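You operate a simulated robot arm through the tools that you are given. There is no shell and no other tool. Be economical: measure what you need, move in short steps, check, and stop when the job is done.

The job below is to be done with a simulated two-armed robot. You get a single attempt, and the scene is never put back.

Task
Fetch the blue cap from the top of the island bench and set it on top of the grey filter there. Then put the cup from the upper right shelf of the analyser bench on the blue block. Then take the vial marked "92" from the top of the middle bench and leave it on the shelf under the long grey table. Then close the meter cover. The order counts. Set down upright: cup, vial.

It is judged by the outcome, as a careful person would: the job done as asked, and still so three seconds after it is handed in. It fails if anything else is knocked over, pushed out of place, dropped, spilled or broken. A push-on lid holds only when it is set on centred and level and pressed home; a screw cap is set on level and turned clockwise until tight.

Robot
Two 7-joint arms with two-finger parallel grippers on one trunk, on a base that drives. Base frame: it is fixed to the floor where the robot stands at the start and does not move with it; the origin is under the middle of the robot, x ahead of it, y to its left, z up. Units: m, degrees, N and s.
The left shoulder is at the start at [0.06, 0.147, 0.543], the right one opposite. With the tool pointing down near the work surface each hand reaches from about 0.34 to 0.76 m from the robot's upright axis, wherever it stands, measured 20 degrees to its own side. Places, roughly: blue block (5x5x2 cm) [1.3, 2.6, 0.8]; blue cap (5x5x4 cm) [0.5, -0.1, 0.8]; cup (5x5x5 cm) [-1.2, -0.1, 0.4]; grey filter [0.75, -0.25, 0.75]; meter cover [1, 2.7, 0.8]; shelf under the long grey table [1.3, 4.8, 0.3]; vial [-2.75, 2.25, 0.75]. Payload 3.43 kg a hand.
The tool frame of a hand sits at the grasp point between the pads (the TCP): z along the fingers, y along the line on which they close. The tips reach 0.03 m beyond it. The gripper opens to 0.094 m. The fingers are 0.028 m wide and 0.01 m thick; the gripper's body (0.05 by 0.096 m) begins 0.055 m behind the TCP.
Orientation is that of the tool frame in the base frame, as a unit quaternion [x, y, z, w]. With the fingers straight down and closing along the base's y, the tool's x points along the base's -x, its y along +y and its z along -z.

Tools
- The arms move only by the tool nudge_tool. It takes "left_commands", "right_commands" or both (then of equal length, played together; a hand with none holds still); each is a list of rows, each a list of 3 entries, a list of its own where there are three numbers: the finger opening in m, from 0 to 0.094, then the shift along the base's x, y, z in m, then the turn, a rotation vector about the base's x, y, z in degrees. In form: [[jaw, [x, y, z], [ax, ay, az]], ...]. A call has 1 to 8 rows; each row shifts and turns the commanded pose from where the row before left it. A row lasts 0.2 s, in which the tool goes at most 0.05 m and 8.6 degrees; a call with a longer step from one row to the next is refused whole, and so is a gripper value outside its range. A pose out of reach is approached as far as the arm can. The call stops where the force on the tool passes 40 N (or 10 N more than at its start, if that is more) or the arm is blocked; 0.2 s more then pass. Each finger travels about 0.072 m/s and halts on what it meets, pressing with about 42 N; the grip force reading is that of the motor and also rises with nothing between the fingers. The clock runs only during rows and for 0.2 s after the last one: add rows that do not move to give the fingers time. The reply holds the time, the measured pose of the TCP, the force on the tool along the base axes, the opening and the grip force, in the units named above and with some noise, with the torque about the TCP (base axes, N m) and any sound that the robot's microphone picked up.
- Cameras (640 x 400 px; columns grow to the right, rows downward): "scene" is now at [0.0616, -0.0091, 1.1834]; the picture's right is [-0.10, -1.00, 0.00], its down [-0.52, 0.05, -0.85] and it looks along [0.85, -0.08, -0.52] (base axes); focal length 248 px, centre (320, 200). "left" rides on the left gripper at [0.076, -0.014, -0.103] in its tool frame; the picture's right is [0.18, 0.98, 0.00], its down [-0.75, 0.14, -0.64] and it looks along [-0.63, 0.12, 0.77] (tool axes); focal length 243 px, centre (320, 200). "right" rides on the right gripper at [0.076, 0.014, -0.103] in its tool frame; the picture's right is [-0.18, 0.98, 0.00], its down [-0.75, -0.14, -0.64] and it looks along [-0.63, -0.12, 0.77] (tool axes); focal length 243 px, centre (320, 200).
- capture(camera): a new picture of that camera. No time passes.
- move_column(by): slides the trunk up (or, below 0, down) by that many m; the arms and the scene camera ride with it, the base frame stays. It gives what a move gives, with no picture.
- steer(legs): drives the robot by 1 to 6 legs, each [ahead, left, turn to the left] in m, m and degrees, along the robot's own axes; the way and the turn of a leg run together, so that a leg with both is an arc; at most 1.5 m and 180 degrees a leg. The arms and the cameras ride along, it lands a little off, and it stops where it bumps. It gives what a move gives.
- turn_head(pan, tilt): turns the head with the scene camera to pan (to the left, within 86 degrees either way) and tilt (down, from -29 to 69), counted from straight ahead of the robot. It gives what a move gives.
- point_at(camera, pixels): there is no depth. For up to 12 entries [column, row, z] of the newest picture of that camera ("zoom" is the newest enlarged one), the place [x, y] in the base frame at which the ray of that pixel passes the height z, good to about 0.002 m. No time passes.
- zoom(camera, box): a new picture of the part [left, top, right, bottom] of that camera's present view, enlarged. No time passes.
- finish_job(): hands the job in; it is judged then, once.

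Work in short steps. Measure before you move; look again where a grasp or a placing could have gone wrong, and mend it. You have 110 turns and 92 pictures in all, those below and enlarged ones among them. Open the grippers and draw the arms clear of the work before you hand the job in, unless the task says otherwise.

The tools are called as name(argument=value, ...) on one line, values as JSON. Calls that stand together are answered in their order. nudge_tool: Moves the arms, as the interface text tells. Its arguments: {"type":"object","properties":{"left_commands":{"type":"array","items":{"type":"array"}},"right_commands":{"type":"array","items":{"type":"array"}}},"required":[]} The other tools are called the same way: move_column (by) slides the trunk up or down; steer (legs) drives the base; turn_head (pan, tilt) turns the head that bears the scene camera; capture (camera) takes a picture; point_at (camera, pixels) gives the place at which the rays of pixels pass given heights; zoom (camera, box) takes an enlarged picture of a part of a camera's view; finish_job () hands the job in.

At the start:

```text
time_s: 0.0
left_eef_pos: [0.3066, 0.0577, 0.9961]
left_ee_rot: [0.0, 1.0, -0.001, 0.002]
left_contact_force: [0.1, 0.2, -0.9]
left_wrist_torque: [0.03, -0.01, -0.01]
left_width: 0.0938
left_gripper_force: 0.1
right_eef_pos: [0.3132, -0.2165, 0.9961]
right_ee_rot: [0.0, 1.0, 0.0, 0.001]
right_contact_force: [-0.6, -0.2, -0.8]
right_wrist_torque: [0.01, -0.01, -0.03]
right_width: 0.0941
right_gripper_force: 0.2
trunk travel left (down, up): [-0.25, 0.0]
robot x, y, heading: [0.0033, -0.0022, -0.2]
head pan, tilt: [-5.6, 31.3]
```

scene: 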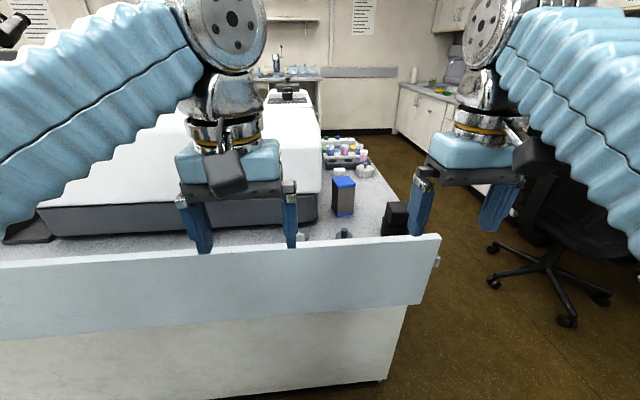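
right: 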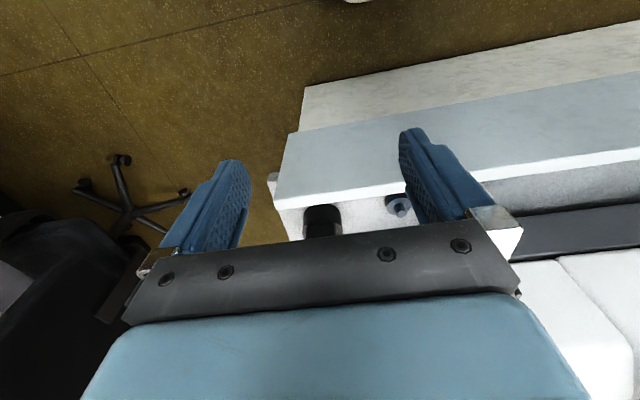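
left: 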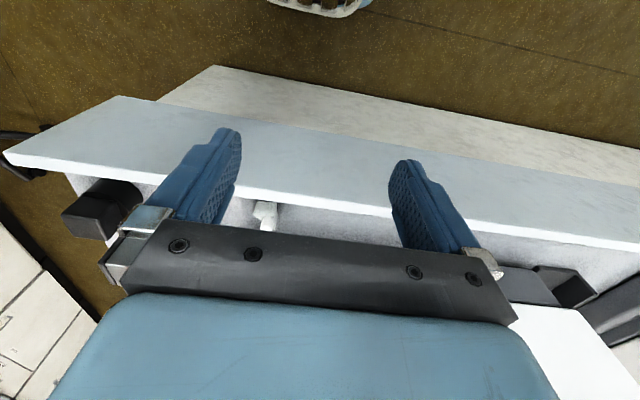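

The scene shows the island bench with a low ledge in front; a blue-topped box sits near (344,195) and dark items near (395,218). I zoom in to identify the blue cap and the grey filter.

zoom(camera="scene", box=[270, 120, 430, 250])

zoom(camera="right", box=[250, 140, 450, 260])

```text
3.08 times, centred on (350, 185) of scene
```

zoom: 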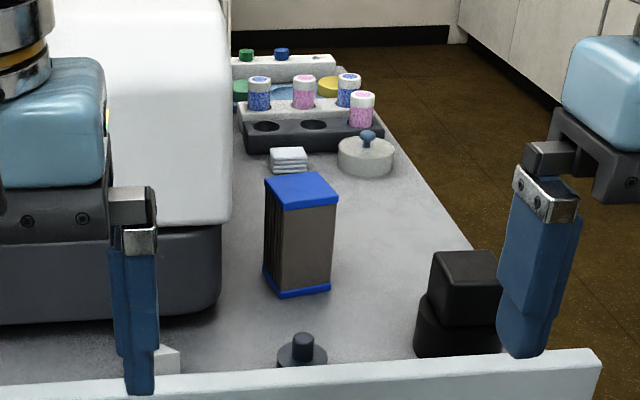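

```text
3.20 times, centred on (350, 200) of right
```

zoom: 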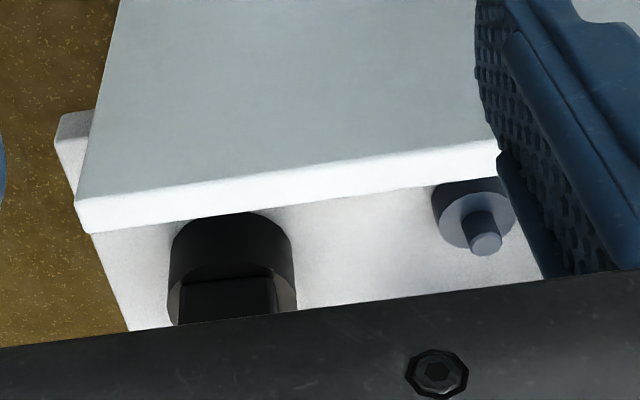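

The dark-blue knobbed disc behind the ledge at scene (345,236) may be the cap; the grey round thing at (365,171) may be the filter. I check their coordinates.

point_at(camera="scene", pixels=[[345, 236, 0.77], [345, 231, 0.8], [365, 173, 0.75], [365, 165, 0.79], [345, 215, 0.74], [345, 182, 0.85], [342, 172, 0.75], [395, 230, 0.75]])

turn_head(pan=-20, tilt=45)

capture(camera="scene")

```text
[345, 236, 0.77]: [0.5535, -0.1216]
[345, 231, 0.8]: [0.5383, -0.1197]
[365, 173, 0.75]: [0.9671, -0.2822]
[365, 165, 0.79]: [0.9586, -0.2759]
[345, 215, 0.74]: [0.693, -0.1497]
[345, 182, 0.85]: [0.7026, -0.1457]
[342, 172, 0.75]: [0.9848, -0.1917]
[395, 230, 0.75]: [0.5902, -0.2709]
```

```text
time_s: 0.8
left_eef_pos: [0.3063, 0.0568, 0.9953]
left_ee_rot: [0.0, 1.0, -0.001, 0.001]
left_contact_force: [-0.3, 0.6, -0.1]
left_wrist_torque: [-0.03, -0.03, 0.03]
left_width: 0.0942
left_gripper_force: 0.0
right_eef_pos: [0.3139, -0.2155, 0.9952]
right_ee_rot: [0.0, 1.0, 0.0, 0.0]
right_contact_force: [0.5, 0.0, 0.4]
right_wrist_torque: [0.0, -0.01, -0.03]
right_width: 0.0939
right_gripper_force: 0.0
trunk travel left (down, up): [-0.25, 0.0]
robot x, y, heading: [0.0006, 0.0017, 0.1]
head pan, tilt: [-20.0, 45.0]
```

```text
86 pictures are left
```

scene: 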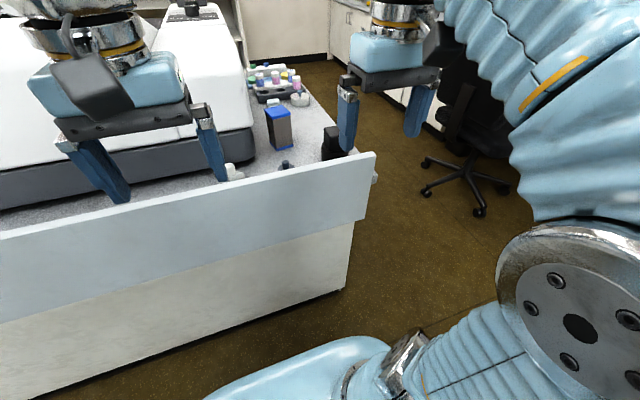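

The items are still partly hidden. I move the right hand to the right and slightly back so it doesn't mask, then use the wrist view from forward.

nudge_tool(right_commands=[[0.094, [0.04, 0.02, 0.0], [0, 0, 0]], [0.094, [0.04, 0.02, 0.0], [0, 0, 0]], [0.094, [0.04, 0.02, 0.0], [0, 0, 0]], [0.094, [0.04, 0.02, 0], [0, 0, 0]]])

capture(camera="right")

capture(camera="scene")

```text
time_s: 1.8
left_eef_pos: [0.3067, 0.0555, 0.9959]
left_ee_rot: [0.0, 1.0, -0.001, 0.001]
left_contact_force: [-0.8, 0.4, -0.7]
left_wrist_torque: [0.0, -0.04, 0.03]
left_width: 0.0939
left_gripper_force: 0.0
right_eef_pos: [0.4627, -0.1435, 0.9761]
right_ee_rot: [0.001, 1.0, 0.001, 0.003]
right_contact_force: [-0.5, 0.5, -0.1]
right_wrist_torque: [0.05, 0.01, 0.01]
right_width: 0.0942
right_gripper_force: 0.1
right hand out of reach, approached as far as the arm can: row 3, 4
trunk travel left (down, up): [-0.25, 0.0]
robot x, y, heading: [0.0016, 0.0026, 0.0]
head pan, tilt: [-20.0, 45.0]
```

```text
85 pictures are left
```

right: 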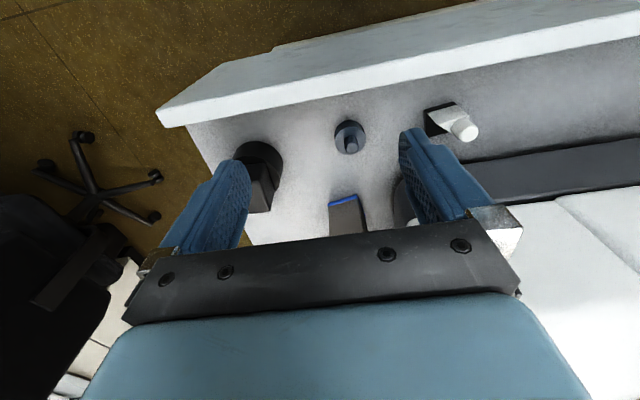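

```text
84 pictures are left
```

scene: 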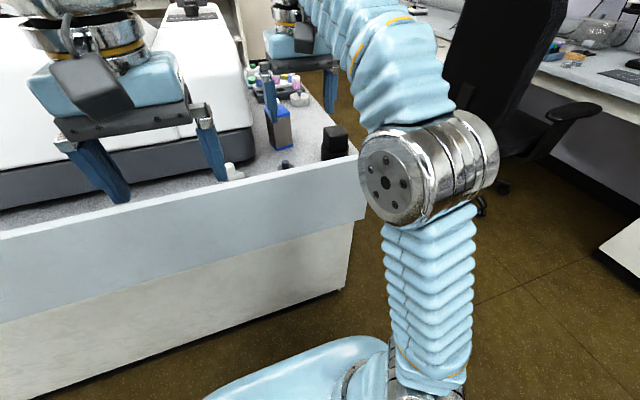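

I zoom on the right wrist view to see the candidates: cap at (349,138), black object at (260,175), white item at (455,120).

zoom(camera="right", box=[200, 90, 500, 240])

zoom(camera="scene", box=[220, 50, 380, 180])

```text
2.13 times, centred on (350, 165) of right
```

zoom: 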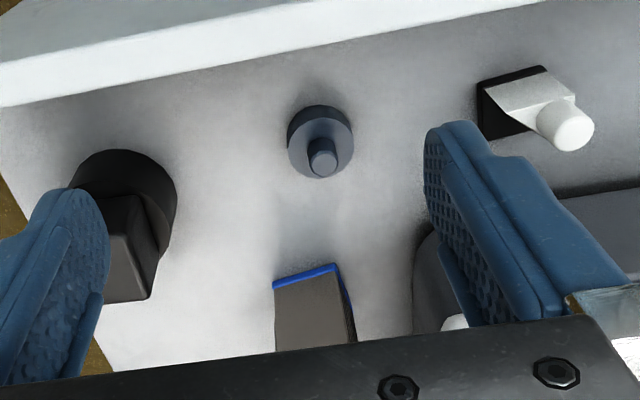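

```text
3.08 times, centred on (300, 115) of scene
```

zoom: 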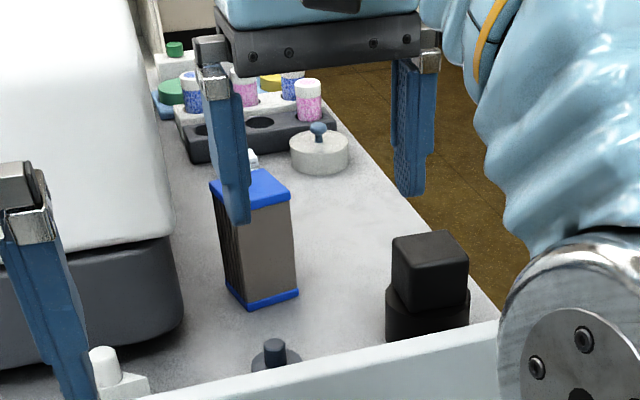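

The pleated grey cartridge with blue ends at about [0.70,-0.15] fits the "grey filter" location; the dark blue knobbed cap is at about [0.54,-0.12]. I measure the bench front and the heights by rays from both cameras.

point_at(camera="scene", pixels=[[340, 289, 0.0], [200, 327, 0.0], [60, 375, 0.0], [286, 161, 0.8], [286, 161, 0.75], [374, 153, 0.85], [374, 153, 0.8], [283, 109, 0.85]])

point_at(camera="right", pixels=[[352, 146, 0.8], [352, 146, 0.77], [157, 110, 0.85], [157, 110, 0.8], [328, 222, 0.85], [328, 222, 0.74], [345, 195, 0.85]])

```text
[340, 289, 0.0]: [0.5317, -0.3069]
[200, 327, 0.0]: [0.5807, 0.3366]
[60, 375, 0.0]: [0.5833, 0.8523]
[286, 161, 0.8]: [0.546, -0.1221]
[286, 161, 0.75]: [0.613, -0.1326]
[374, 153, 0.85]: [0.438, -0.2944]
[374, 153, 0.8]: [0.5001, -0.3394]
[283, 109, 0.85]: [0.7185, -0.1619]
```

```text
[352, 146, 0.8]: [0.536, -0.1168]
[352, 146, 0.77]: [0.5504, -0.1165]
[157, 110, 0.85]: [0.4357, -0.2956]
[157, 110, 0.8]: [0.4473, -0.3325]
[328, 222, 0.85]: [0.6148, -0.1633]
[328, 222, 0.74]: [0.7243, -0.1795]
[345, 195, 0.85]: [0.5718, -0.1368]
```

Both rays agree: knob top is about z 0.80 at [0.537,-0.117], the panel top is z 0.85 with its front at x≈0.437. I drive 0.15 m closer so that the filter is in reach.

steer(legs=[[0.15, 0, 0]])

capture(camera="right")

capture(camera="left")

```text
time_s: 3.1
left_eef_pos: [0.4586, 0.0558, 0.9965]
left_ee_rot: [0.0, 1.0, -0.001, 0.0]
left_contact_force: [0.9, -0.1, 0.4]
left_wrist_torque: [-0.01, -0.03, -0.01]
left_width: 0.0942
left_gripper_force: 0.0
right_eef_pos: [0.6134, -0.1439, 0.9764]
right_ee_rot: [0.0, 1.0, 0.001, 0.002]
right_contact_force: [-0.1, 0.6, 0.2]
right_wrist_torque: [-0.03, -0.01, 0.02]
right_width: 0.0939
right_gripper_force: 0.0
trunk travel left (down, up): [-0.25, 0.0]
robot x, y, heading: [0.1486, 0.0001, 0.2]
head pan, tilt: [-20.0, 45.0]
```

```text
81 pictures are left
```

right: 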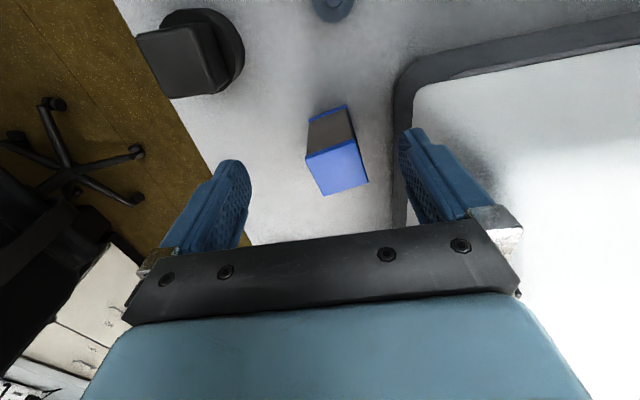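

```text
80 pictures are left
```

left: 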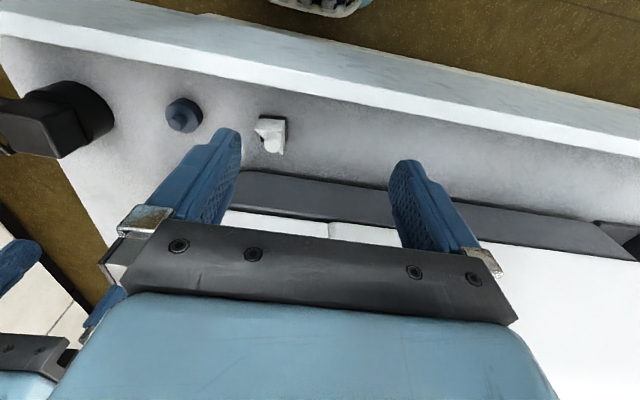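

The blue filter's top centre is at right-view (338,169). I intersect rays at several heights to fix the top height and centre.

point_at(camera="right", pixels=[[338, 169, 0.85], [338, 169, 0.87], [338, 169, 0.83], [307, 158, 0.85], [353, 138, 0.85], [368, 183, 0.85], [323, 196, 0.85], [309, 120, 0.74], [347, 104, 0.74], [331, 8, 0.77]])

point_at(camera="left", pixels=[[184, 120, 0.8], [184, 120, 0.79], [183, 112, 0.76], [183, 112, 0.77], [166, 112, 0.77], [202, 115, 0.77]])

zoom(camera="left", box=[140, 70, 300, 170])

```text
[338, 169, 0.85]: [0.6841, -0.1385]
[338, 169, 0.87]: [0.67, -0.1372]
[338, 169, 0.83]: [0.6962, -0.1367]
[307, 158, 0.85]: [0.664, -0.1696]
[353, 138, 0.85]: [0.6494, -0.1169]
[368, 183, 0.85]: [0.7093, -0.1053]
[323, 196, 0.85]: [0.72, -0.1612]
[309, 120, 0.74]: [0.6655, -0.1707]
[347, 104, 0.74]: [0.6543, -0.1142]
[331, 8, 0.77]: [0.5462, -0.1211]
```

```text
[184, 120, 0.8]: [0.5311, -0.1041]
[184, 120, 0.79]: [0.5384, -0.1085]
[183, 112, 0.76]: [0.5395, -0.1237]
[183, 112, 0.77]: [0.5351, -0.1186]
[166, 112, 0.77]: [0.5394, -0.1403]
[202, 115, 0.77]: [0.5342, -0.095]
```

```text
4.00 times, centred on (220, 120) of left
```

zoom: 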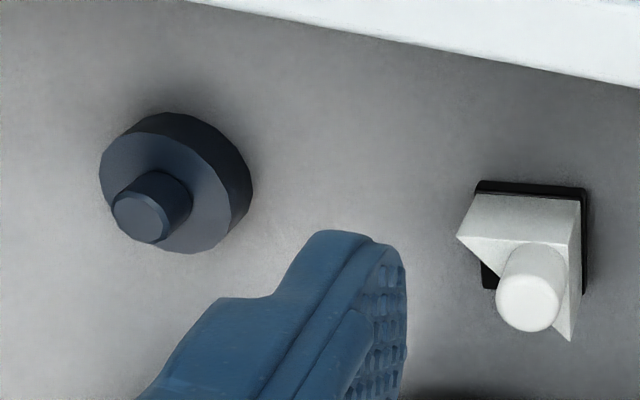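

Knob top ≈ (0.537,-0.116,0.80), filter top centre ≈ (0.68,-0.138,~0.86). I move the right hand above the cap at z 0.88 with a narrower opening and look.

nudge_tool(right_commands=[[0.06, [-0.038, 0.014, 0.0], [0, 0, 0]], [0.05, [-0.038, 0.014, 0.0], [0, 0, 0]], [0.05, [0, 0, -0.04], [0, 0, 0]], [0.05, [0, 0, -0.04], [0, 0, 0]]])

capture(camera="right")

capture(camera="left")

```text
time_s: 4.2
left_eef_pos: [0.4585, 0.0564, 0.9951]
left_ee_rot: [0.0, 1.0, -0.001, 0.001]
left_contact_force: [-0.2, -0.3, 0.5]
left_wrist_torque: [0.02, 0.02, 0.0]
left_width: 0.0938
left_gripper_force: 0.0
right_eef_pos: [0.5388, -0.1174, 0.8952]
right_ee_rot: [0.0, 1.0, 0.001, 0.002]
right_contact_force: [-0.5, 0.2, 0.0]
right_wrist_torque: [0.0, 0.03, 0.01]
right_width: 0.0498
right_gripper_force: 0.0
trunk travel left (down, up): [-0.25, 0.0]
robot x, y, heading: [0.1506, -0.0021, 0.0]
head pan, tilt: [-20.0, 45.0]
```

```text
78 pictures are left
```

right: 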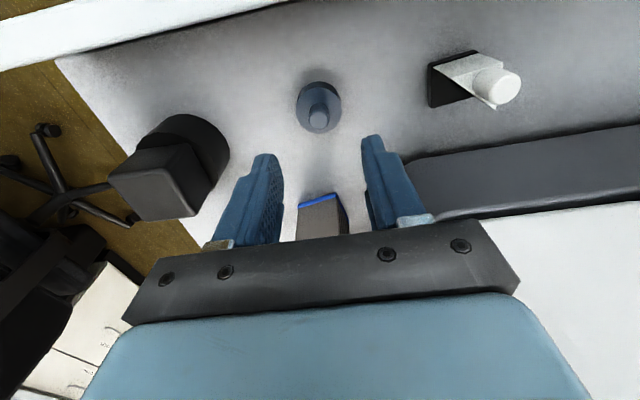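

```text
77 pictures are left
```

left: 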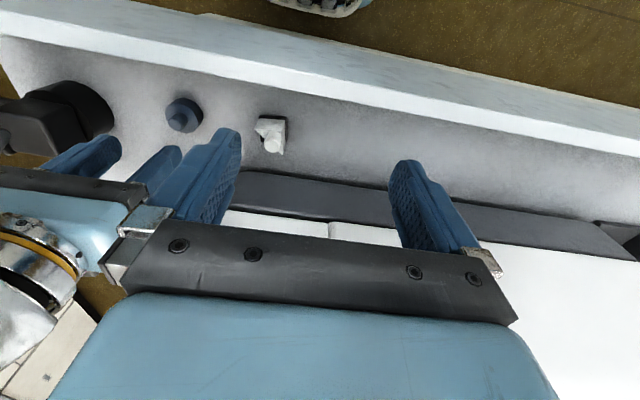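

point_at(camera="right", pixels=[[320, 119, 0.8], [320, 119, 0.79], [320, 119, 0.78], [297, 106, 0.77], [341, 103, 0.77]])

point_at(camera="left", pixels=[[175, 124.5, 0.8], [175, 124.5, 0.79], [175, 124.5, 0.78]])

zoom(camera="right", box=[280, 60, 360, 160])

```text
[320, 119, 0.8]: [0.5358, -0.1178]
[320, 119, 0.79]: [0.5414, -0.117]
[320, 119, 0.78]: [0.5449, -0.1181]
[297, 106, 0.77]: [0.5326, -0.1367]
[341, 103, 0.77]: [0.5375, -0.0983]
```

```text
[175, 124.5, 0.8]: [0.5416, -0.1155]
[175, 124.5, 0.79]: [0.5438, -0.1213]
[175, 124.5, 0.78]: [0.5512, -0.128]
```

```text
4.00 times, centred on (320, 110) of right
```

zoom: 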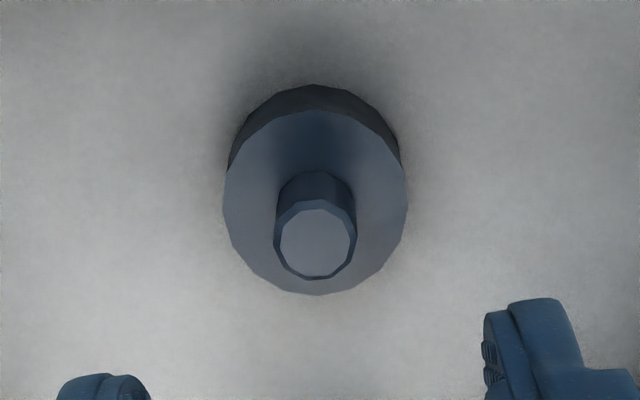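

Knob centre ≈ (0.537,-0.118), the hand is right above it. I descend 0.083 m and close on the knob.

nudge_tool(right_commands=[[0.05, [-0.001, 0, -0.04], [0, 0, 0]], [0.05, [0, 0, -0.035], [0, 0, 0]], [0.05, [0, 0, -0.009], [0, 0, 0]], [0.05, [0, 0, 0], [0, 0, 0]], [0.0, [0, 0, 0], [0, 0, 0]], [0.0, [0, 0, 0], [0, 0, 0]], [0.0, [0, 0, 0], [0, 0, 0]]])

capture(camera="right")

```text
time_s: 5.8
left_eef_pos: [0.4585, 0.0561, 0.9957]
left_ee_rot: [0.0, 1.0, -0.001, 0.0]
left_contact_force: [-0.2, 0.4, 0.7]
left_wrist_torque: [-0.01, 0.0, -0.02]
left_width: 0.094
left_gripper_force: 0.2
right_eef_pos: [0.5366, -0.1161, 0.8125]
right_ee_rot: [0.0, 1.0, 0.0, 0.002]
right_contact_force: [-0.1, 0.2, 0.7]
right_wrist_torque: [0.03, -0.01, -0.01]
right_width: 0.0149
right_gripper_force: 41.4
trunk travel left (down, up): [-0.25, 0.0]
robot x, y, heading: [0.156, 0.0024, -0.1]
head pan, tilt: [-20.0, 45.0]
```

```text
75 pictures are left
```

right: 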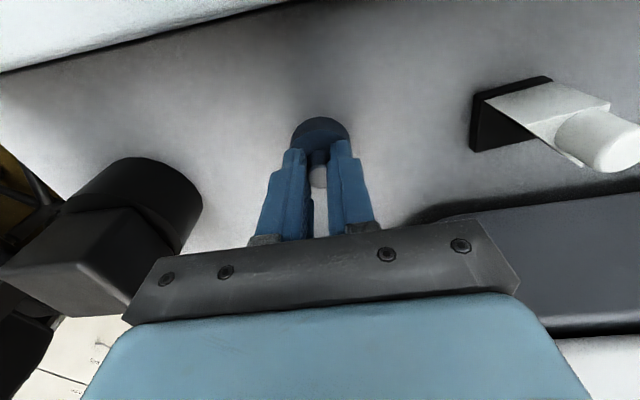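

Gripped (width 0.0149, 41 N). I lift straight up, 0.13 m, and look at the filter again.

nudge_tool(right_commands=[[0.0, [0, 0, 0.03], [0, 0, 0]], [0.0, [0, 0, 0.04], [0, 0, 0]], [0.0, [0, 0, 0.04], [0, 0, 0]], [0.0, [0, 0, 0.035], [0, 0, 0]], [0.0, [0, 0, 0], [0, 0, 0]]])

capture(camera="right")

turn_head(pan=-15, tilt=35)

capture(camera="scene")

```text
time_s: 7.0
left_eef_pos: [0.4577, 0.0558, 0.9944]
left_ee_rot: [0.0, 1.0, 0.0, 0.0]
left_contact_force: [0.0, 0.6, -0.1]
left_wrist_torque: [-0.01, 0.01, 0.01]
left_width: 0.0939
left_gripper_force: 0.0
right_eef_pos: [0.537, -0.1162, 0.9572]
right_ee_rot: [0.0, 1.0, 0.0, 0.001]
right_contact_force: [0.0, -0.8, -1.1]
right_wrist_torque: [0.02, 0.0, 0.04]
right_width: 0.0149
right_gripper_force: 41.9
trunk travel left (down, up): [-0.25, 0.0]
robot x, y, heading: [0.1483, 0.0022, 0.1]
head pan, tilt: [-20.0, 45.0]
```

```text
74 pictures are left
```

right: 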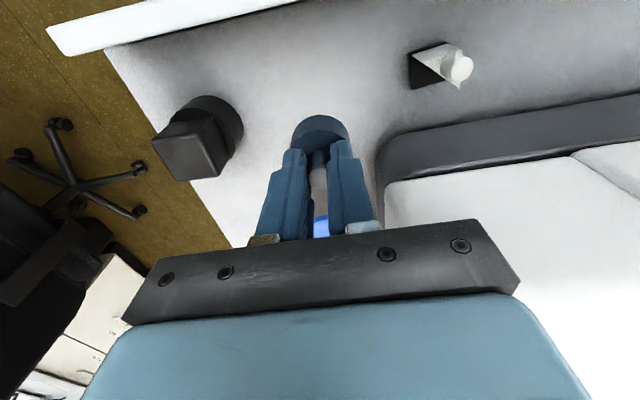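

```text
time_s: 7.7
left_eef_pos: [0.4596, 0.057, 0.9959]
left_ee_rot: [-0.001, 1.0, -0.001, 0.001]
left_contact_force: [-0.8, -0.2, 0.2]
left_wrist_torque: [-0.03, 0.01, -0.01]
left_width: 0.0939
left_gripper_force: 0.0
right_eef_pos: [0.5375, -0.1157, 0.9575]
right_ee_rot: [0.0, 1.0, 0.0, 0.002]
right_contact_force: [0.3, -0.1, -1.2]
right_wrist_torque: [0.0, 0.0, -0.03]
right_width: 0.015
right_gripper_force: 41.5
trunk travel left (down, up): [-0.25, 0.0]
robot x, y, heading: [0.1543, 0.0025, -0.2]
head pan, tilt: [-15.0, 35.0]
```

```text
73 pictures are left
```

scene: 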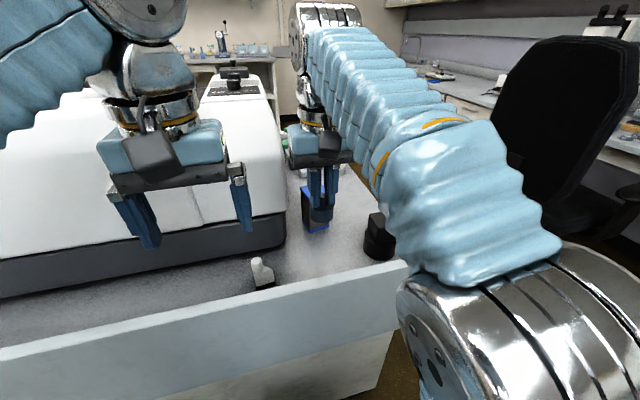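

Cap is held level. I move beside the filter at [0.62,-0.065,0.945] so the wrist camera sees it uncovered, to measure the top a second time.

nudge_tool(right_commands=[[0.0, [0.03, 0.02, -0.004], [0, 0, 0]], [0.0, [0.03, 0.02, -0.004], [0, 0, 0]], [0.0, [0.022, 0.01, -0.004], [0, 0, 0]], [0.0, [0, 0, 0], [0, 0, 0]]])

capture(camera="right")

```text
time_s: 8.2
left_eef_pos: [0.4573, 0.0555, 0.9963]
left_ee_rot: [-0.001, 1.0, -0.001, 0.004]
left_contact_force: [0.8, -1.3, 0.0]
left_wrist_torque: [0.02, -0.04, -0.02]
left_width: 0.094
left_gripper_force: 0.1
right_eef_pos: [0.579, -0.0863, 0.952]
right_ee_rot: [0.0, 1.0, -0.001, -0.007]
right_contact_force: [-20.6, -6.5, -0.3]
right_wrist_torque: [0.36, -1.65, 0.48]
right_width: 0.0148
right_gripper_force: 42.1
trunk travel left (down, up): [-0.25, 0.0]
robot x, y, heading: [0.1554, -0.0005, -0.2]
head pan, tilt: [-15.0, 35.0]
stopped in row 2 (right hand): the force on the tool passed its limit at 113 N (the readings are from after the stop); the commanded pose is now the measured one
```

```text
72 pictures are left
```

right: 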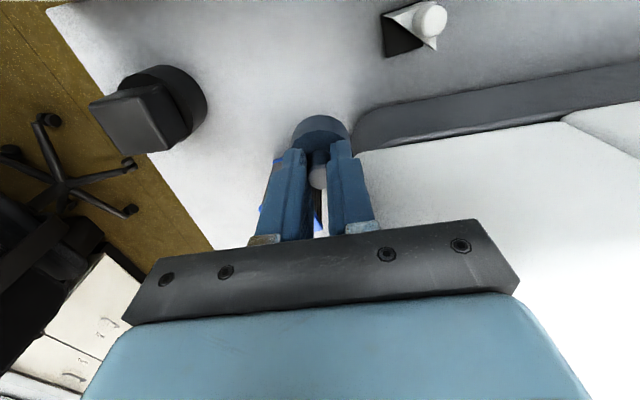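

The gripper's body touched the instrument's housing on its left (contact about 0.08 m above the TCP). I back off the way I came and check the instrument and the cap.

nudge_tool(right_commands=[[0.0, [-0.03, -0.02, 0.0], [0, 0, 0]], [0.0, [-0.01, -0.025, 0.0], [0, 0, 0]], [0.0, [0, -0.03, 0], [0, 0, 0]], [0.0, [0, -0.03, 0], [0, 0, 0]]])

capture(camera="right")

capture(camera="scene")

```text
time_s: 9.2
left_eef_pos: [0.4596, 0.057, 0.9952]
left_ee_rot: [-0.001, 1.0, 0.0, 0.0]
left_contact_force: [0.1, 0.6, -0.4]
left_wrist_torque: [-0.02, -0.02, -0.01]
left_width: 0.094
left_gripper_force: 0.0
right_eef_pos: [0.5418, -0.1896, 0.9517]
right_ee_rot: [-0.001, 1.0, -0.001, -0.008]
right_contact_force: [-0.3, 0.1, -0.7]
right_wrist_torque: [-0.01, -0.01, -0.01]
right_width: 0.0149
right_gripper_force: 41.8
trunk travel left (down, up): [-0.25, 0.0]
robot x, y, heading: [0.1554, 0.001, -0.2]
head pan, tilt: [-15.0, 35.0]
```

```text
71 pictures are left
```

right: 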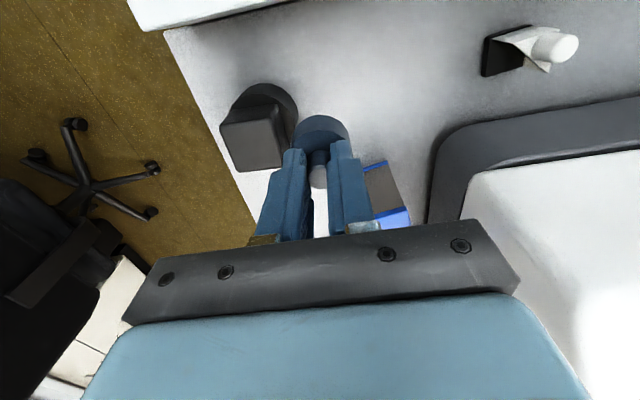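

```text
70 pictures are left
```

scene: 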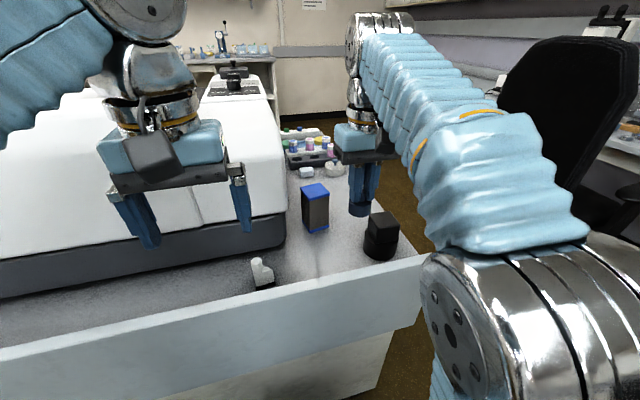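

The filter is now visible at scene (315,190). I zoom in on it and move the right hand forward at y≈-0.215 for a second ray, correcting the 0.9° pitch.

zoom(camera="scene", box=[275, 160, 355, 240])

point_at(camera="scene", pixels=[[315, 190, 0.85], [315, 190, 0.86], [315, 190, 0.87]])

nudge_tool(right_commands=[[0.0, [0.035, -0.018, 0.0], [0, -0.9, 0]], [0.0, [0.035, -0.005, -0.005], [0, 0, 0]], [0.0, [0.0, 0, 0], [0, 0, 0]]])

capture(camera="right")

```text
5.00 times, centred on (315, 200) of scene
```

zoom: 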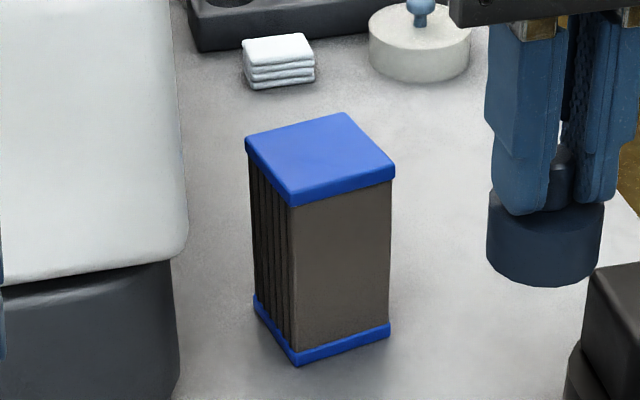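

```text
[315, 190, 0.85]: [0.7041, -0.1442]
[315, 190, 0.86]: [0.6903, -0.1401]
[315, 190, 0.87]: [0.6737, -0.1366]
```

```text
time_s: 10.1
left_eef_pos: [0.4596, 0.0566, 0.9948]
left_ee_rot: [-0.001, 1.0, 0.001, 0.001]
left_contact_force: [-0.1, 0.0, 0.5]
left_wrist_torque: [-0.01, 0.0, 0.01]
left_width: 0.0941
left_gripper_force: 0.0
right_eef_pos: [0.6125, -0.2122, 0.9463]
right_ee_rot: [0.0, 1.0, -0.001, 0.001]
right_contact_force: [-0.1, -0.1, 0.4]
right_wrist_torque: [0.02, 0.03, 0.0]
right_width: 0.0151
right_gripper_force: 41.9
trunk travel left (down, up): [-0.25, 0.0]
robot x, y, heading: [0.1486, 0.0026, 0.0]
head pan, tilt: [-15.0, 35.0]
```

```text
68 pictures are left
```

right: 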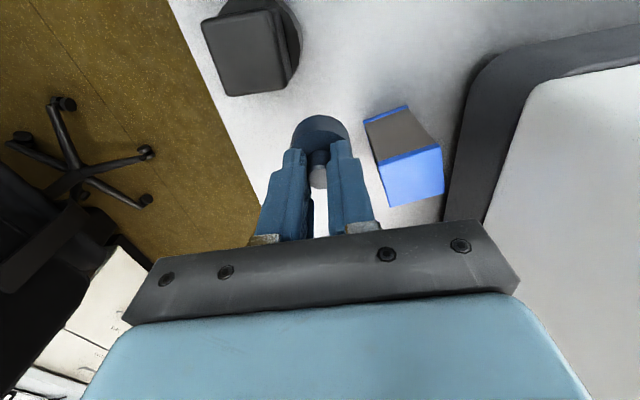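

Filter's top in the right view is bounded by (379,164),(441,146),(445,194),(389,207); centre ≈ (413,178). I compute rays for both.

point_at(camera="right", pixels=[[413, 178, 0.85], [413, 178, 0.86], [413, 178, 0.87], [379, 163, 0.86], [441, 146, 0.86], [445, 194, 0.86], [389, 207, 0.86]])

zoom(camera="right", box=[350, 90, 470, 220])

zoom(camera="scene", box=[275, 160, 355, 240])

point_at(camera="zoom", pixels=[[320, 156, 0.85], [320, 156, 0.86], [320, 156, 0.87], [294, 366, 0.76], [388, 333, 0.76], [294, 200, 0.86], [394, 168, 0.86]])

```text
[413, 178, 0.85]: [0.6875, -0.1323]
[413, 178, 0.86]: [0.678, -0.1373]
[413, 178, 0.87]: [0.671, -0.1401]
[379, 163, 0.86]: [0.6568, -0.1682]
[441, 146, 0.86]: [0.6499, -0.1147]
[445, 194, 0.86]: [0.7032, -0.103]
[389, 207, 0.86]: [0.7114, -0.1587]
```

```text
3.08 times, centred on (410, 155) of right
```

zoom: 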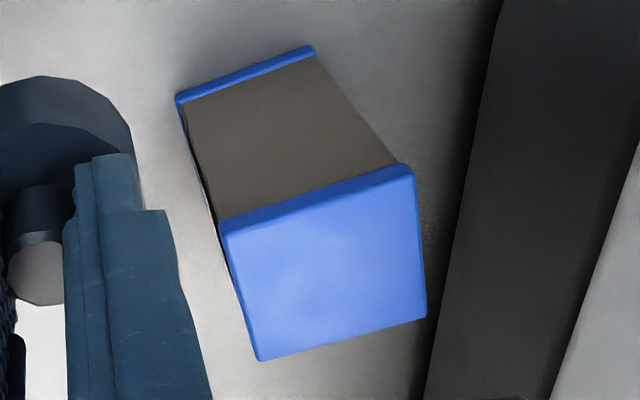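

```text
5.00 times, centred on (315, 200) of scene
```

zoom: 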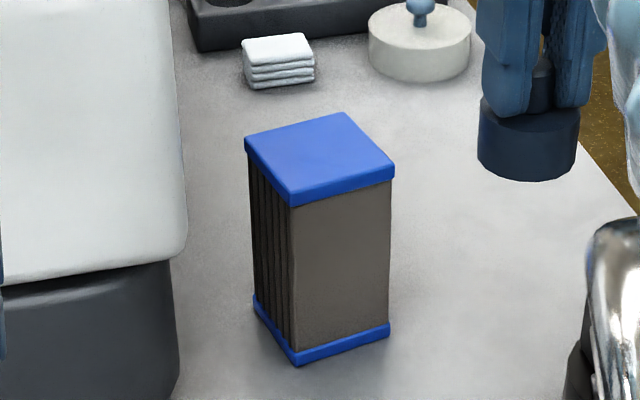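

```text
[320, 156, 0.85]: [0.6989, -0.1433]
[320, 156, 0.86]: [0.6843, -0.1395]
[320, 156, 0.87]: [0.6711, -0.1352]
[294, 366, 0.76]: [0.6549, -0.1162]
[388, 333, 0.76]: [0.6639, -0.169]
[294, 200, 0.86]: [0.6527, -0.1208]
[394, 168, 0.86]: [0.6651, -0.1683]
```

Rays agree: filter top centre (0.678,-0.138), top z ≈0.863; cap bottom is TCP−0.055. I move to above it at TCP z 0.936.

nudge_tool(right_commands=[[0.0, [0.035, 0.01, 0.0], [0, 0, 0]], [0.0, [0.03, 0.02, -0.005], [0, 0, 0]], [0.0, [0.0, 0.024, -0.005], [0, 0, 0]], [0.0, [0.0, 0.02, 0], [0, 0, 0]], [0.0, [0.0, 0, 0], [0, 0, 0]]])

capture(camera="right")

zoom(camera="scene", box=[265, 130, 365, 240])

```text
time_s: 11.2
left_eef_pos: [0.4604, 0.0568, 0.9961]
left_ee_rot: [-0.001, 1.0, 0.0, 0.001]
left_contact_force: [-0.3, 0.2, -0.1]
left_wrist_torque: [-0.01, 0.01, -0.02]
left_width: 0.094
left_gripper_force: 0.0
right_eef_pos: [0.6657, -0.1367, 0.9292]
right_ee_rot: [0.0, 1.0, -0.001, 0.0]
right_contact_force: [0.2, 0.0, -0.6]
right_wrist_torque: [-0.01, 0.0, 0.01]
right_width: 0.0153
right_gripper_force: 41.9
right hand out of reach, approached as far as the arm can: row 2
trunk travel left (down, up): [-0.25, 0.0]
robot x, y, heading: [0.1522, 0.002, -0.0]
head pan, tilt: [-15.0, 35.0]
```

```text
65 pictures are left
```

right: 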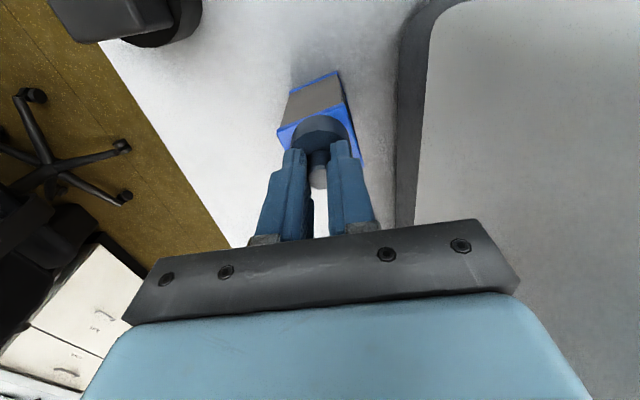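

```text
3.64 times, centred on (315, 185) of scene
```

zoom: 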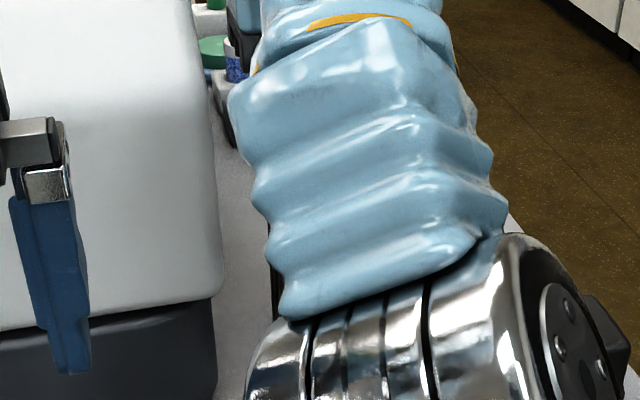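

I'm 0.012 short in x at z 0.929. I shift ahead and a little down.

nudge_tool(right_commands=[[0.0, [0.012, -0.001, -0.003], [0, 0, 0]], [0.0, [0.0, 0, 0], [0, 0, 0]]])

zoom(camera="right", box=[260, 60, 380, 180])

```text
time_s: 11.8
left_eef_pos: [0.4593, 0.0563, 0.9951]
left_ee_rot: [-0.001, 1.0, 0.0, 0.001]
left_contact_force: [-0.5, 0.2, 1.1]
left_wrist_torque: [0.01, 0.01, -0.01]
left_width: 0.0939
left_gripper_force: 0.1
right_eef_pos: [0.6767, -0.1373, 0.926]
right_ee_rot: [0.0, 1.0, -0.001, 0.0]
right_contact_force: [0.1, -0.4, -0.4]
right_wrist_torque: [0.03, 0.01, 0.0]
right_width: 0.015
right_gripper_force: 41.7
trunk travel left (down, up): [-0.25, 0.0]
robot x, y, heading: [0.152, 0.0034, -0.1]
head pan, tilt: [-15.0, 35.0]
```

```text
3.33 times, centred on (320, 120) of right
```

zoom: 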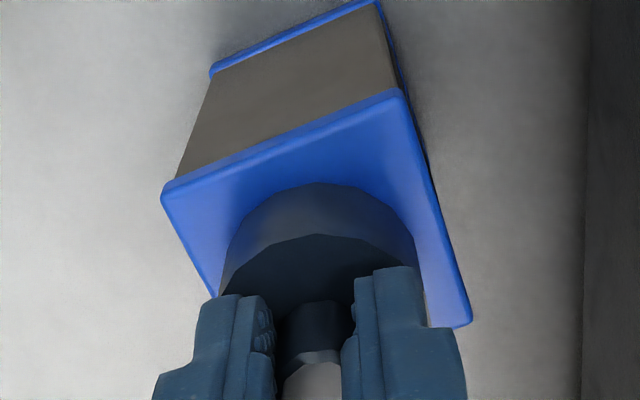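

Cap is centred over the filter. I lower it in small steps until contact.

nudge_tool(right_commands=[[0.0, [0.001, 0, -0.004], [0, 0, 0]], [0.0, [0, 0, -0.003], [0, 0, 0]], [0.0, [0, 0, -0.002], [0, 0, 0]], [0.0, [0, 0, 0], [0, 0, 0]]])

```text
time_s: 12.8
left_eef_pos: [0.4596, 0.0562, 0.9949]
left_ee_rot: [0.0, 1.0, -0.001, 0.001]
left_contact_force: [-0.3, -0.6, 0.1]
left_wrist_torque: [0.03, 0.0, 0.0]
left_width: 0.0941
left_gripper_force: 0.0
right_eef_pos: [0.6795, -0.1379, 0.917]
right_ee_rot: [-0.001, 1.0, -0.001, 0.0]
right_contact_force: [0.7, 0.2, -0.6]
right_wrist_torque: [0.0, -0.02, 0.01]
right_width: 0.0151
right_gripper_force: 42.0
trunk travel left (down, up): [-0.25, 0.0]
robot x, y, heading: [0.1545, 0.0024, -0.4]
head pan, tilt: [-15.0, 35.0]
```

No contact yet; I continue down in 2 mm steps.

nudge_tool(right_commands=[[0.0, [-0.001, 0, -0.002], [0, 0, 0]], [0.0, [0, 0, -0.002], [0, 0, 0]], [0.0, [0, 0, -0.001], [0, 0, 0]], [0.0, [0, 0, 0], [0, 0, 0]]])

zoom(camera="right", box=[260, 60, 380, 180])

```text
time_s: 13.8
left_eef_pos: [0.4572, 0.0576, 0.9963]
left_ee_rot: [-0.001, 1.0, -0.001, 0.002]
left_contact_force: [-0.5, -0.5, 0.5]
left_wrist_torque: [-0.01, 0.0, -0.01]
left_width: 0.0936
left_gripper_force: 0.1
right_eef_pos: [0.676, -0.1368, 0.9152]
right_ee_rot: [0.0, 1.0, -0.002, 0.002]
right_contact_force: [8.0, -2.1, 37.2]
right_wrist_torque: [-0.06, -0.33, -0.04]
right_width: 0.015
right_gripper_force: 41.9
trunk travel left (down, up): [-0.25, 0.0]
robot x, y, heading: [0.1511, 0.0007, -0.1]
head pan, tilt: [-15.0, 35.0]
```

```text
3.33 times, centred on (320, 120) of right
```

zoom: 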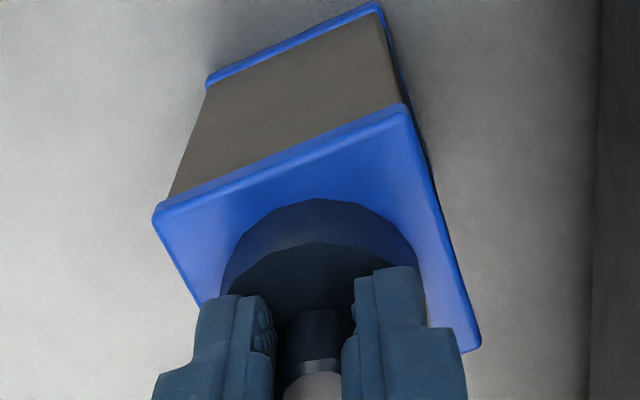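

Seated with 37 N. I ease off 1.5 mm, then open slowly and rise.

nudge_tool(right_commands=[[0.0, [0, 0, 0.0015], [0, 0, 0]], [0.0, [0, 0, 0], [0, 0, 0]], [0.03, [0, 0, 0], [0, 0, 0]], [0.05, [0, 0, 0], [0, 0, 0]], [0.05, [0, 0, 0], [0, 0, 0]], [0.05, [-0.005, 0, 0.03], [0, 0, 0]], [0.05, [-0.03, 0, 0.03], [0, 0, 0]], [0.05, [-0.04, 0, 0.01], [0, 0, 0]]])

capture(camera="right")

```text
time_s: 15.7
left_eef_pos: [0.4585, 0.0565, 0.9954]
left_ee_rot: [-0.001, 1.0, 0.0, 0.0]
left_contact_force: [0.2, 0.0, 0.2]
left_wrist_torque: [0.03, 0.03, -0.03]
left_width: 0.0941
left_gripper_force: 0.0
right_eef_pos: [0.5941, -0.1386, 0.9747]
right_ee_rot: [0.0, 1.0, -0.001, 0.0]
right_contact_force: [0.8, -0.4, -0.3]
right_wrist_torque: [0.01, 0.02, -0.03]
right_width: 0.0501
right_gripper_force: 0.0
right hand out of reach, approached as far as the arm can: row 6, 7
trunk travel left (down, up): [-0.25, 0.0]
robot x, y, heading: [0.1542, 0.0002, -0.1]
head pan, tilt: [-15.0, 35.0]
```

```text
61 pictures are left
```

right: 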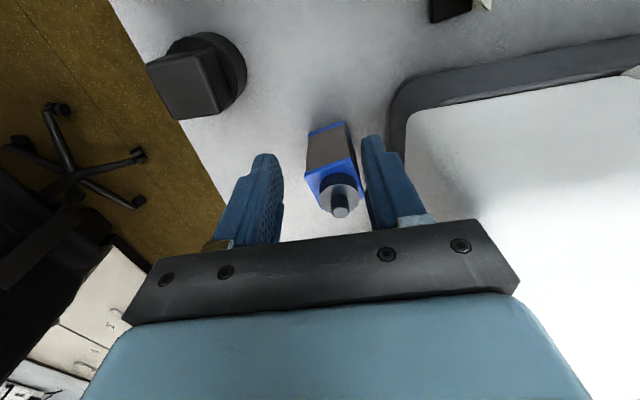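

The cap stands centred on the filter. Next: I draw the right hand back, reverse, and turn to look behind for the cup.

nudge_tool(right_commands=[[0.05, [-0.045, -0.015, 0.005], [0, 0, 0]], [0.06, [-0.045, -0.015, 0.005], [0, 0, 0]], [0.09, [-0.03, -0.015, 0.005], [0, 0, 0]], [0.09, [0, 0, 0], [0, 0, 0]]])

steer(legs=[[-0.4, 0, 0], [0, 0, 90]])

turn_head(pan=60, tilt=25)

capture(camera="scene")

```text
time_s: 16.6
left_eef_pos: [0.4599, 0.0566, 0.9961]
left_ee_rot: [0.0, 1.0, -0.001, 0.001]
left_contact_force: [0.1, 0.1, -0.6]
left_wrist_torque: [0.0, -0.01, -0.01]
left_width: 0.094
left_gripper_force: 0.0
right_eef_pos: [0.4742, -0.1846, 0.9897]
right_ee_rot: [0.0, 1.0, -0.001, -0.001]
right_contact_force: [-0.3, -0.4, -0.1]
right_wrist_torque: [-0.04, -0.01, -0.03]
right_width: 0.0896
right_gripper_force: 0.0
trunk travel left (down, up): [-0.25, 0.0]
robot x, y, heading: [0.1505, 0.0002, 0.1]
head pan, tilt: [-15.0, 35.0]
```

```text
time_s: 20.9
left_eef_pos: [-0.0011, 0.2076, 0.9956]
left_ee_rot: [-0.256, 0.967, 0.0, 0.001]
left_contact_force: [-0.4, 0.2, 0.0]
left_wrist_torque: [0.0, 0.02, -0.04]
left_width: 0.094
left_gripper_force: 0.1
right_eef_pos: [0.1334, 0.0061, 0.99]
right_ee_rot: [-0.254, 0.967, -0.001, 0.001]
right_contact_force: [0.0, 0.5, 0.1]
right_wrist_torque: [-0.04, 0.03, 0.0]
right_width: 0.0899
right_gripper_force: 0.1
trunk travel left (down, up): [-0.25, 0.0]
robot x, y, heading: [-0.2377, 0.0056, 29.7]
head pan, tilt: [-15.0, 35.0]
stopped in leg 2: the robot was blocked; the commanded pose is now the measured one
```

```text
time_s: 22.3
left_eef_pos: [0.001, 0.2069, 0.9959]
left_ee_rot: [-0.256, 0.967, 0.001, 0.001]
left_contact_force: [0.0, 0.8, -0.5]
left_wrist_torque: [0.0, 0.0, -0.02]
left_width: 0.0941
left_gripper_force: 0.1
right_eef_pos: [0.1317, 0.0061, 0.9895]
right_ee_rot: [-0.254, 0.967, 0.0, 0.0]
right_contact_force: [-0.7, 0.1, 0.2]
right_wrist_torque: [-0.02, -0.02, -0.01]
right_width: 0.0902
right_gripper_force: 0.1
trunk travel left (down, up): [-0.25, 0.0]
robot x, y, heading: [-0.2423, 0.0053, 29.7]
head pan, tilt: [60.0, 25.0]
```

```text
60 pictures are left
```

scene: 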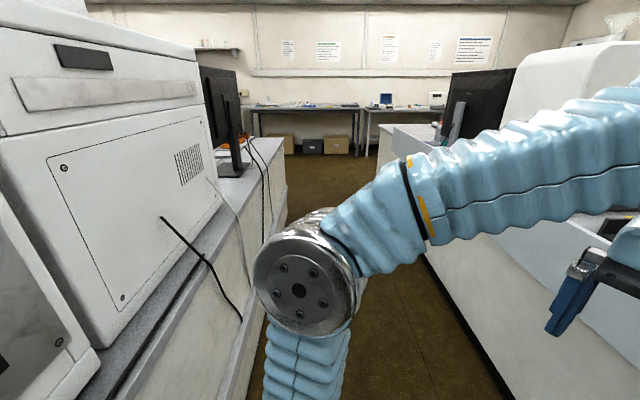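

The turn was blocked at 29.7°, likely by the bench behind on the left. I look further left/back and down to see what is close.

turn_head(pan=86, tilt=50)

capture(camera="scene")

turn_head(pan=-80, tilt=30)

capture(camera="scene")

```text
time_s: 23.2
left_eef_pos: [-0.0011, 0.208, 0.9953]
left_ee_rot: [-0.257, 0.966, 0.0, 0.001]
left_contact_force: [-0.8, -0.1, -0.1]
left_wrist_torque: [0.01, 0.02, 0.01]
left_width: 0.0942
left_gripper_force: 0.0
right_eef_pos: [0.1328, 0.0057, 0.989]
right_ee_rot: [-0.255, 0.967, -0.001, 0.0]
right_contact_force: [0.0, -0.4, 0.1]
right_wrist_torque: [0.0, 0.02, 0.01]
right_width: 0.0898
right_gripper_force: 0.0
trunk travel left (down, up): [-0.25, 0.0]
robot x, y, heading: [-0.2396, 0.0045, 29.7]
head pan, tilt: [85.9, 50.0]
```

```text
59 pictures are left
```

scene: 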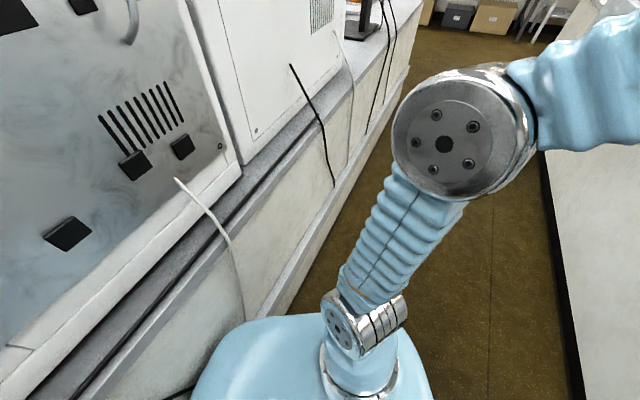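

```text
time_s: 25.8
left_eef_pos: [0.0004, 0.2086, 0.9955]
left_ee_rot: [-0.256, 0.967, -0.001, 0.001]
left_contact_force: [0.6, 0.3, -0.2]
left_wrist_torque: [0.01, -0.02, 0.02]
left_width: 0.094
left_gripper_force: 0.0
right_eef_pos: [0.1329, 0.0063, 0.9898]
right_ee_rot: [-0.255, 0.967, -0.001, 0.001]
right_contact_force: [0.4, -0.1, -0.7]
right_wrist_torque: [0.02, 0.01, 0.0]
right_width: 0.0898
right_gripper_force: 0.1
trunk travel left (down, up): [-0.25, 0.0]
robot x, y, heading: [-0.2355, 0.0082, 29.7]
head pan, tilt: [-80.0, 30.0]
```

```text
58 pictures are left
```

scene: 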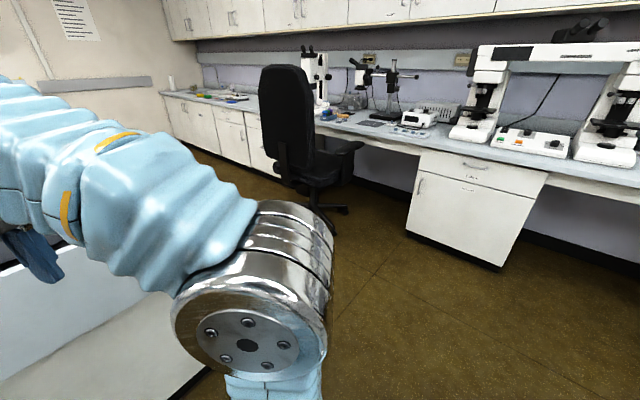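

The base corner met the bench behind (its back face at about x -0.6); nothing fell. I turn back, centre in the aisle and shift right into the open floor, then look west.

steer(legs=[[0, 0, -29.7], [0.12, 0, 0], [0, -0.85, 0], [0, 0, -90]])

turn_head(pan=-80, tilt=25)

capture(camera="scene")

```text
time_s: 36.4
left_eef_pos: [-0.067, -1.1543, 0.9957]
left_ee_rot: [0.707, 0.707, -0.001, 0.001]
left_contact_force: [0.5, -0.2, 0.9]
left_wrist_torque: [0.01, 0.02, 0.01]
left_width: 0.0938
left_gripper_force: 0.1
right_eef_pos: [-0.3093, -1.1688, 0.9894]
right_ee_rot: [0.708, 0.707, 0.0, -0.001]
right_contact_force: [0.2, 0.4, -0.3]
right_wrist_torque: [-0.01, 0.0, 0.0]
right_width: 0.0901
right_gripper_force: 0.0
trunk travel left (down, up): [-0.25, 0.0]
robot x, y, heading: [-0.1236, -0.847, -90.0]
head pan, tilt: [-80.0, 30.0]
```

```text
time_s: 37.1
left_eef_pos: [-0.0685, -1.1534, 0.9948]
left_ee_rot: [0.707, 0.708, 0.0, 0.001]
left_contact_force: [-1.0, 0.1, -1.1]
left_wrist_torque: [0.01, -0.01, -0.04]
left_width: 0.0942
left_gripper_force: 0.0
right_eef_pos: [-0.308, -1.1691, 0.9912]
right_ee_rot: [0.708, 0.707, -0.001, -0.001]
right_contact_force: [0.1, -0.7, 0.1]
right_wrist_torque: [-0.03, 0.04, -0.01]
right_width: 0.0901
right_gripper_force: 0.0
trunk travel left (down, up): [-0.25, 0.0]
robot x, y, heading: [-0.1225, -0.8466, -90.1]
head pan, tilt: [-80.0, 25.0]
```

```text
57 pictures are left
```

scene: 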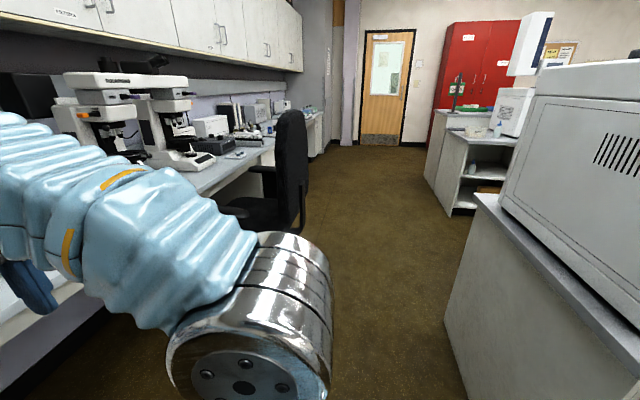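

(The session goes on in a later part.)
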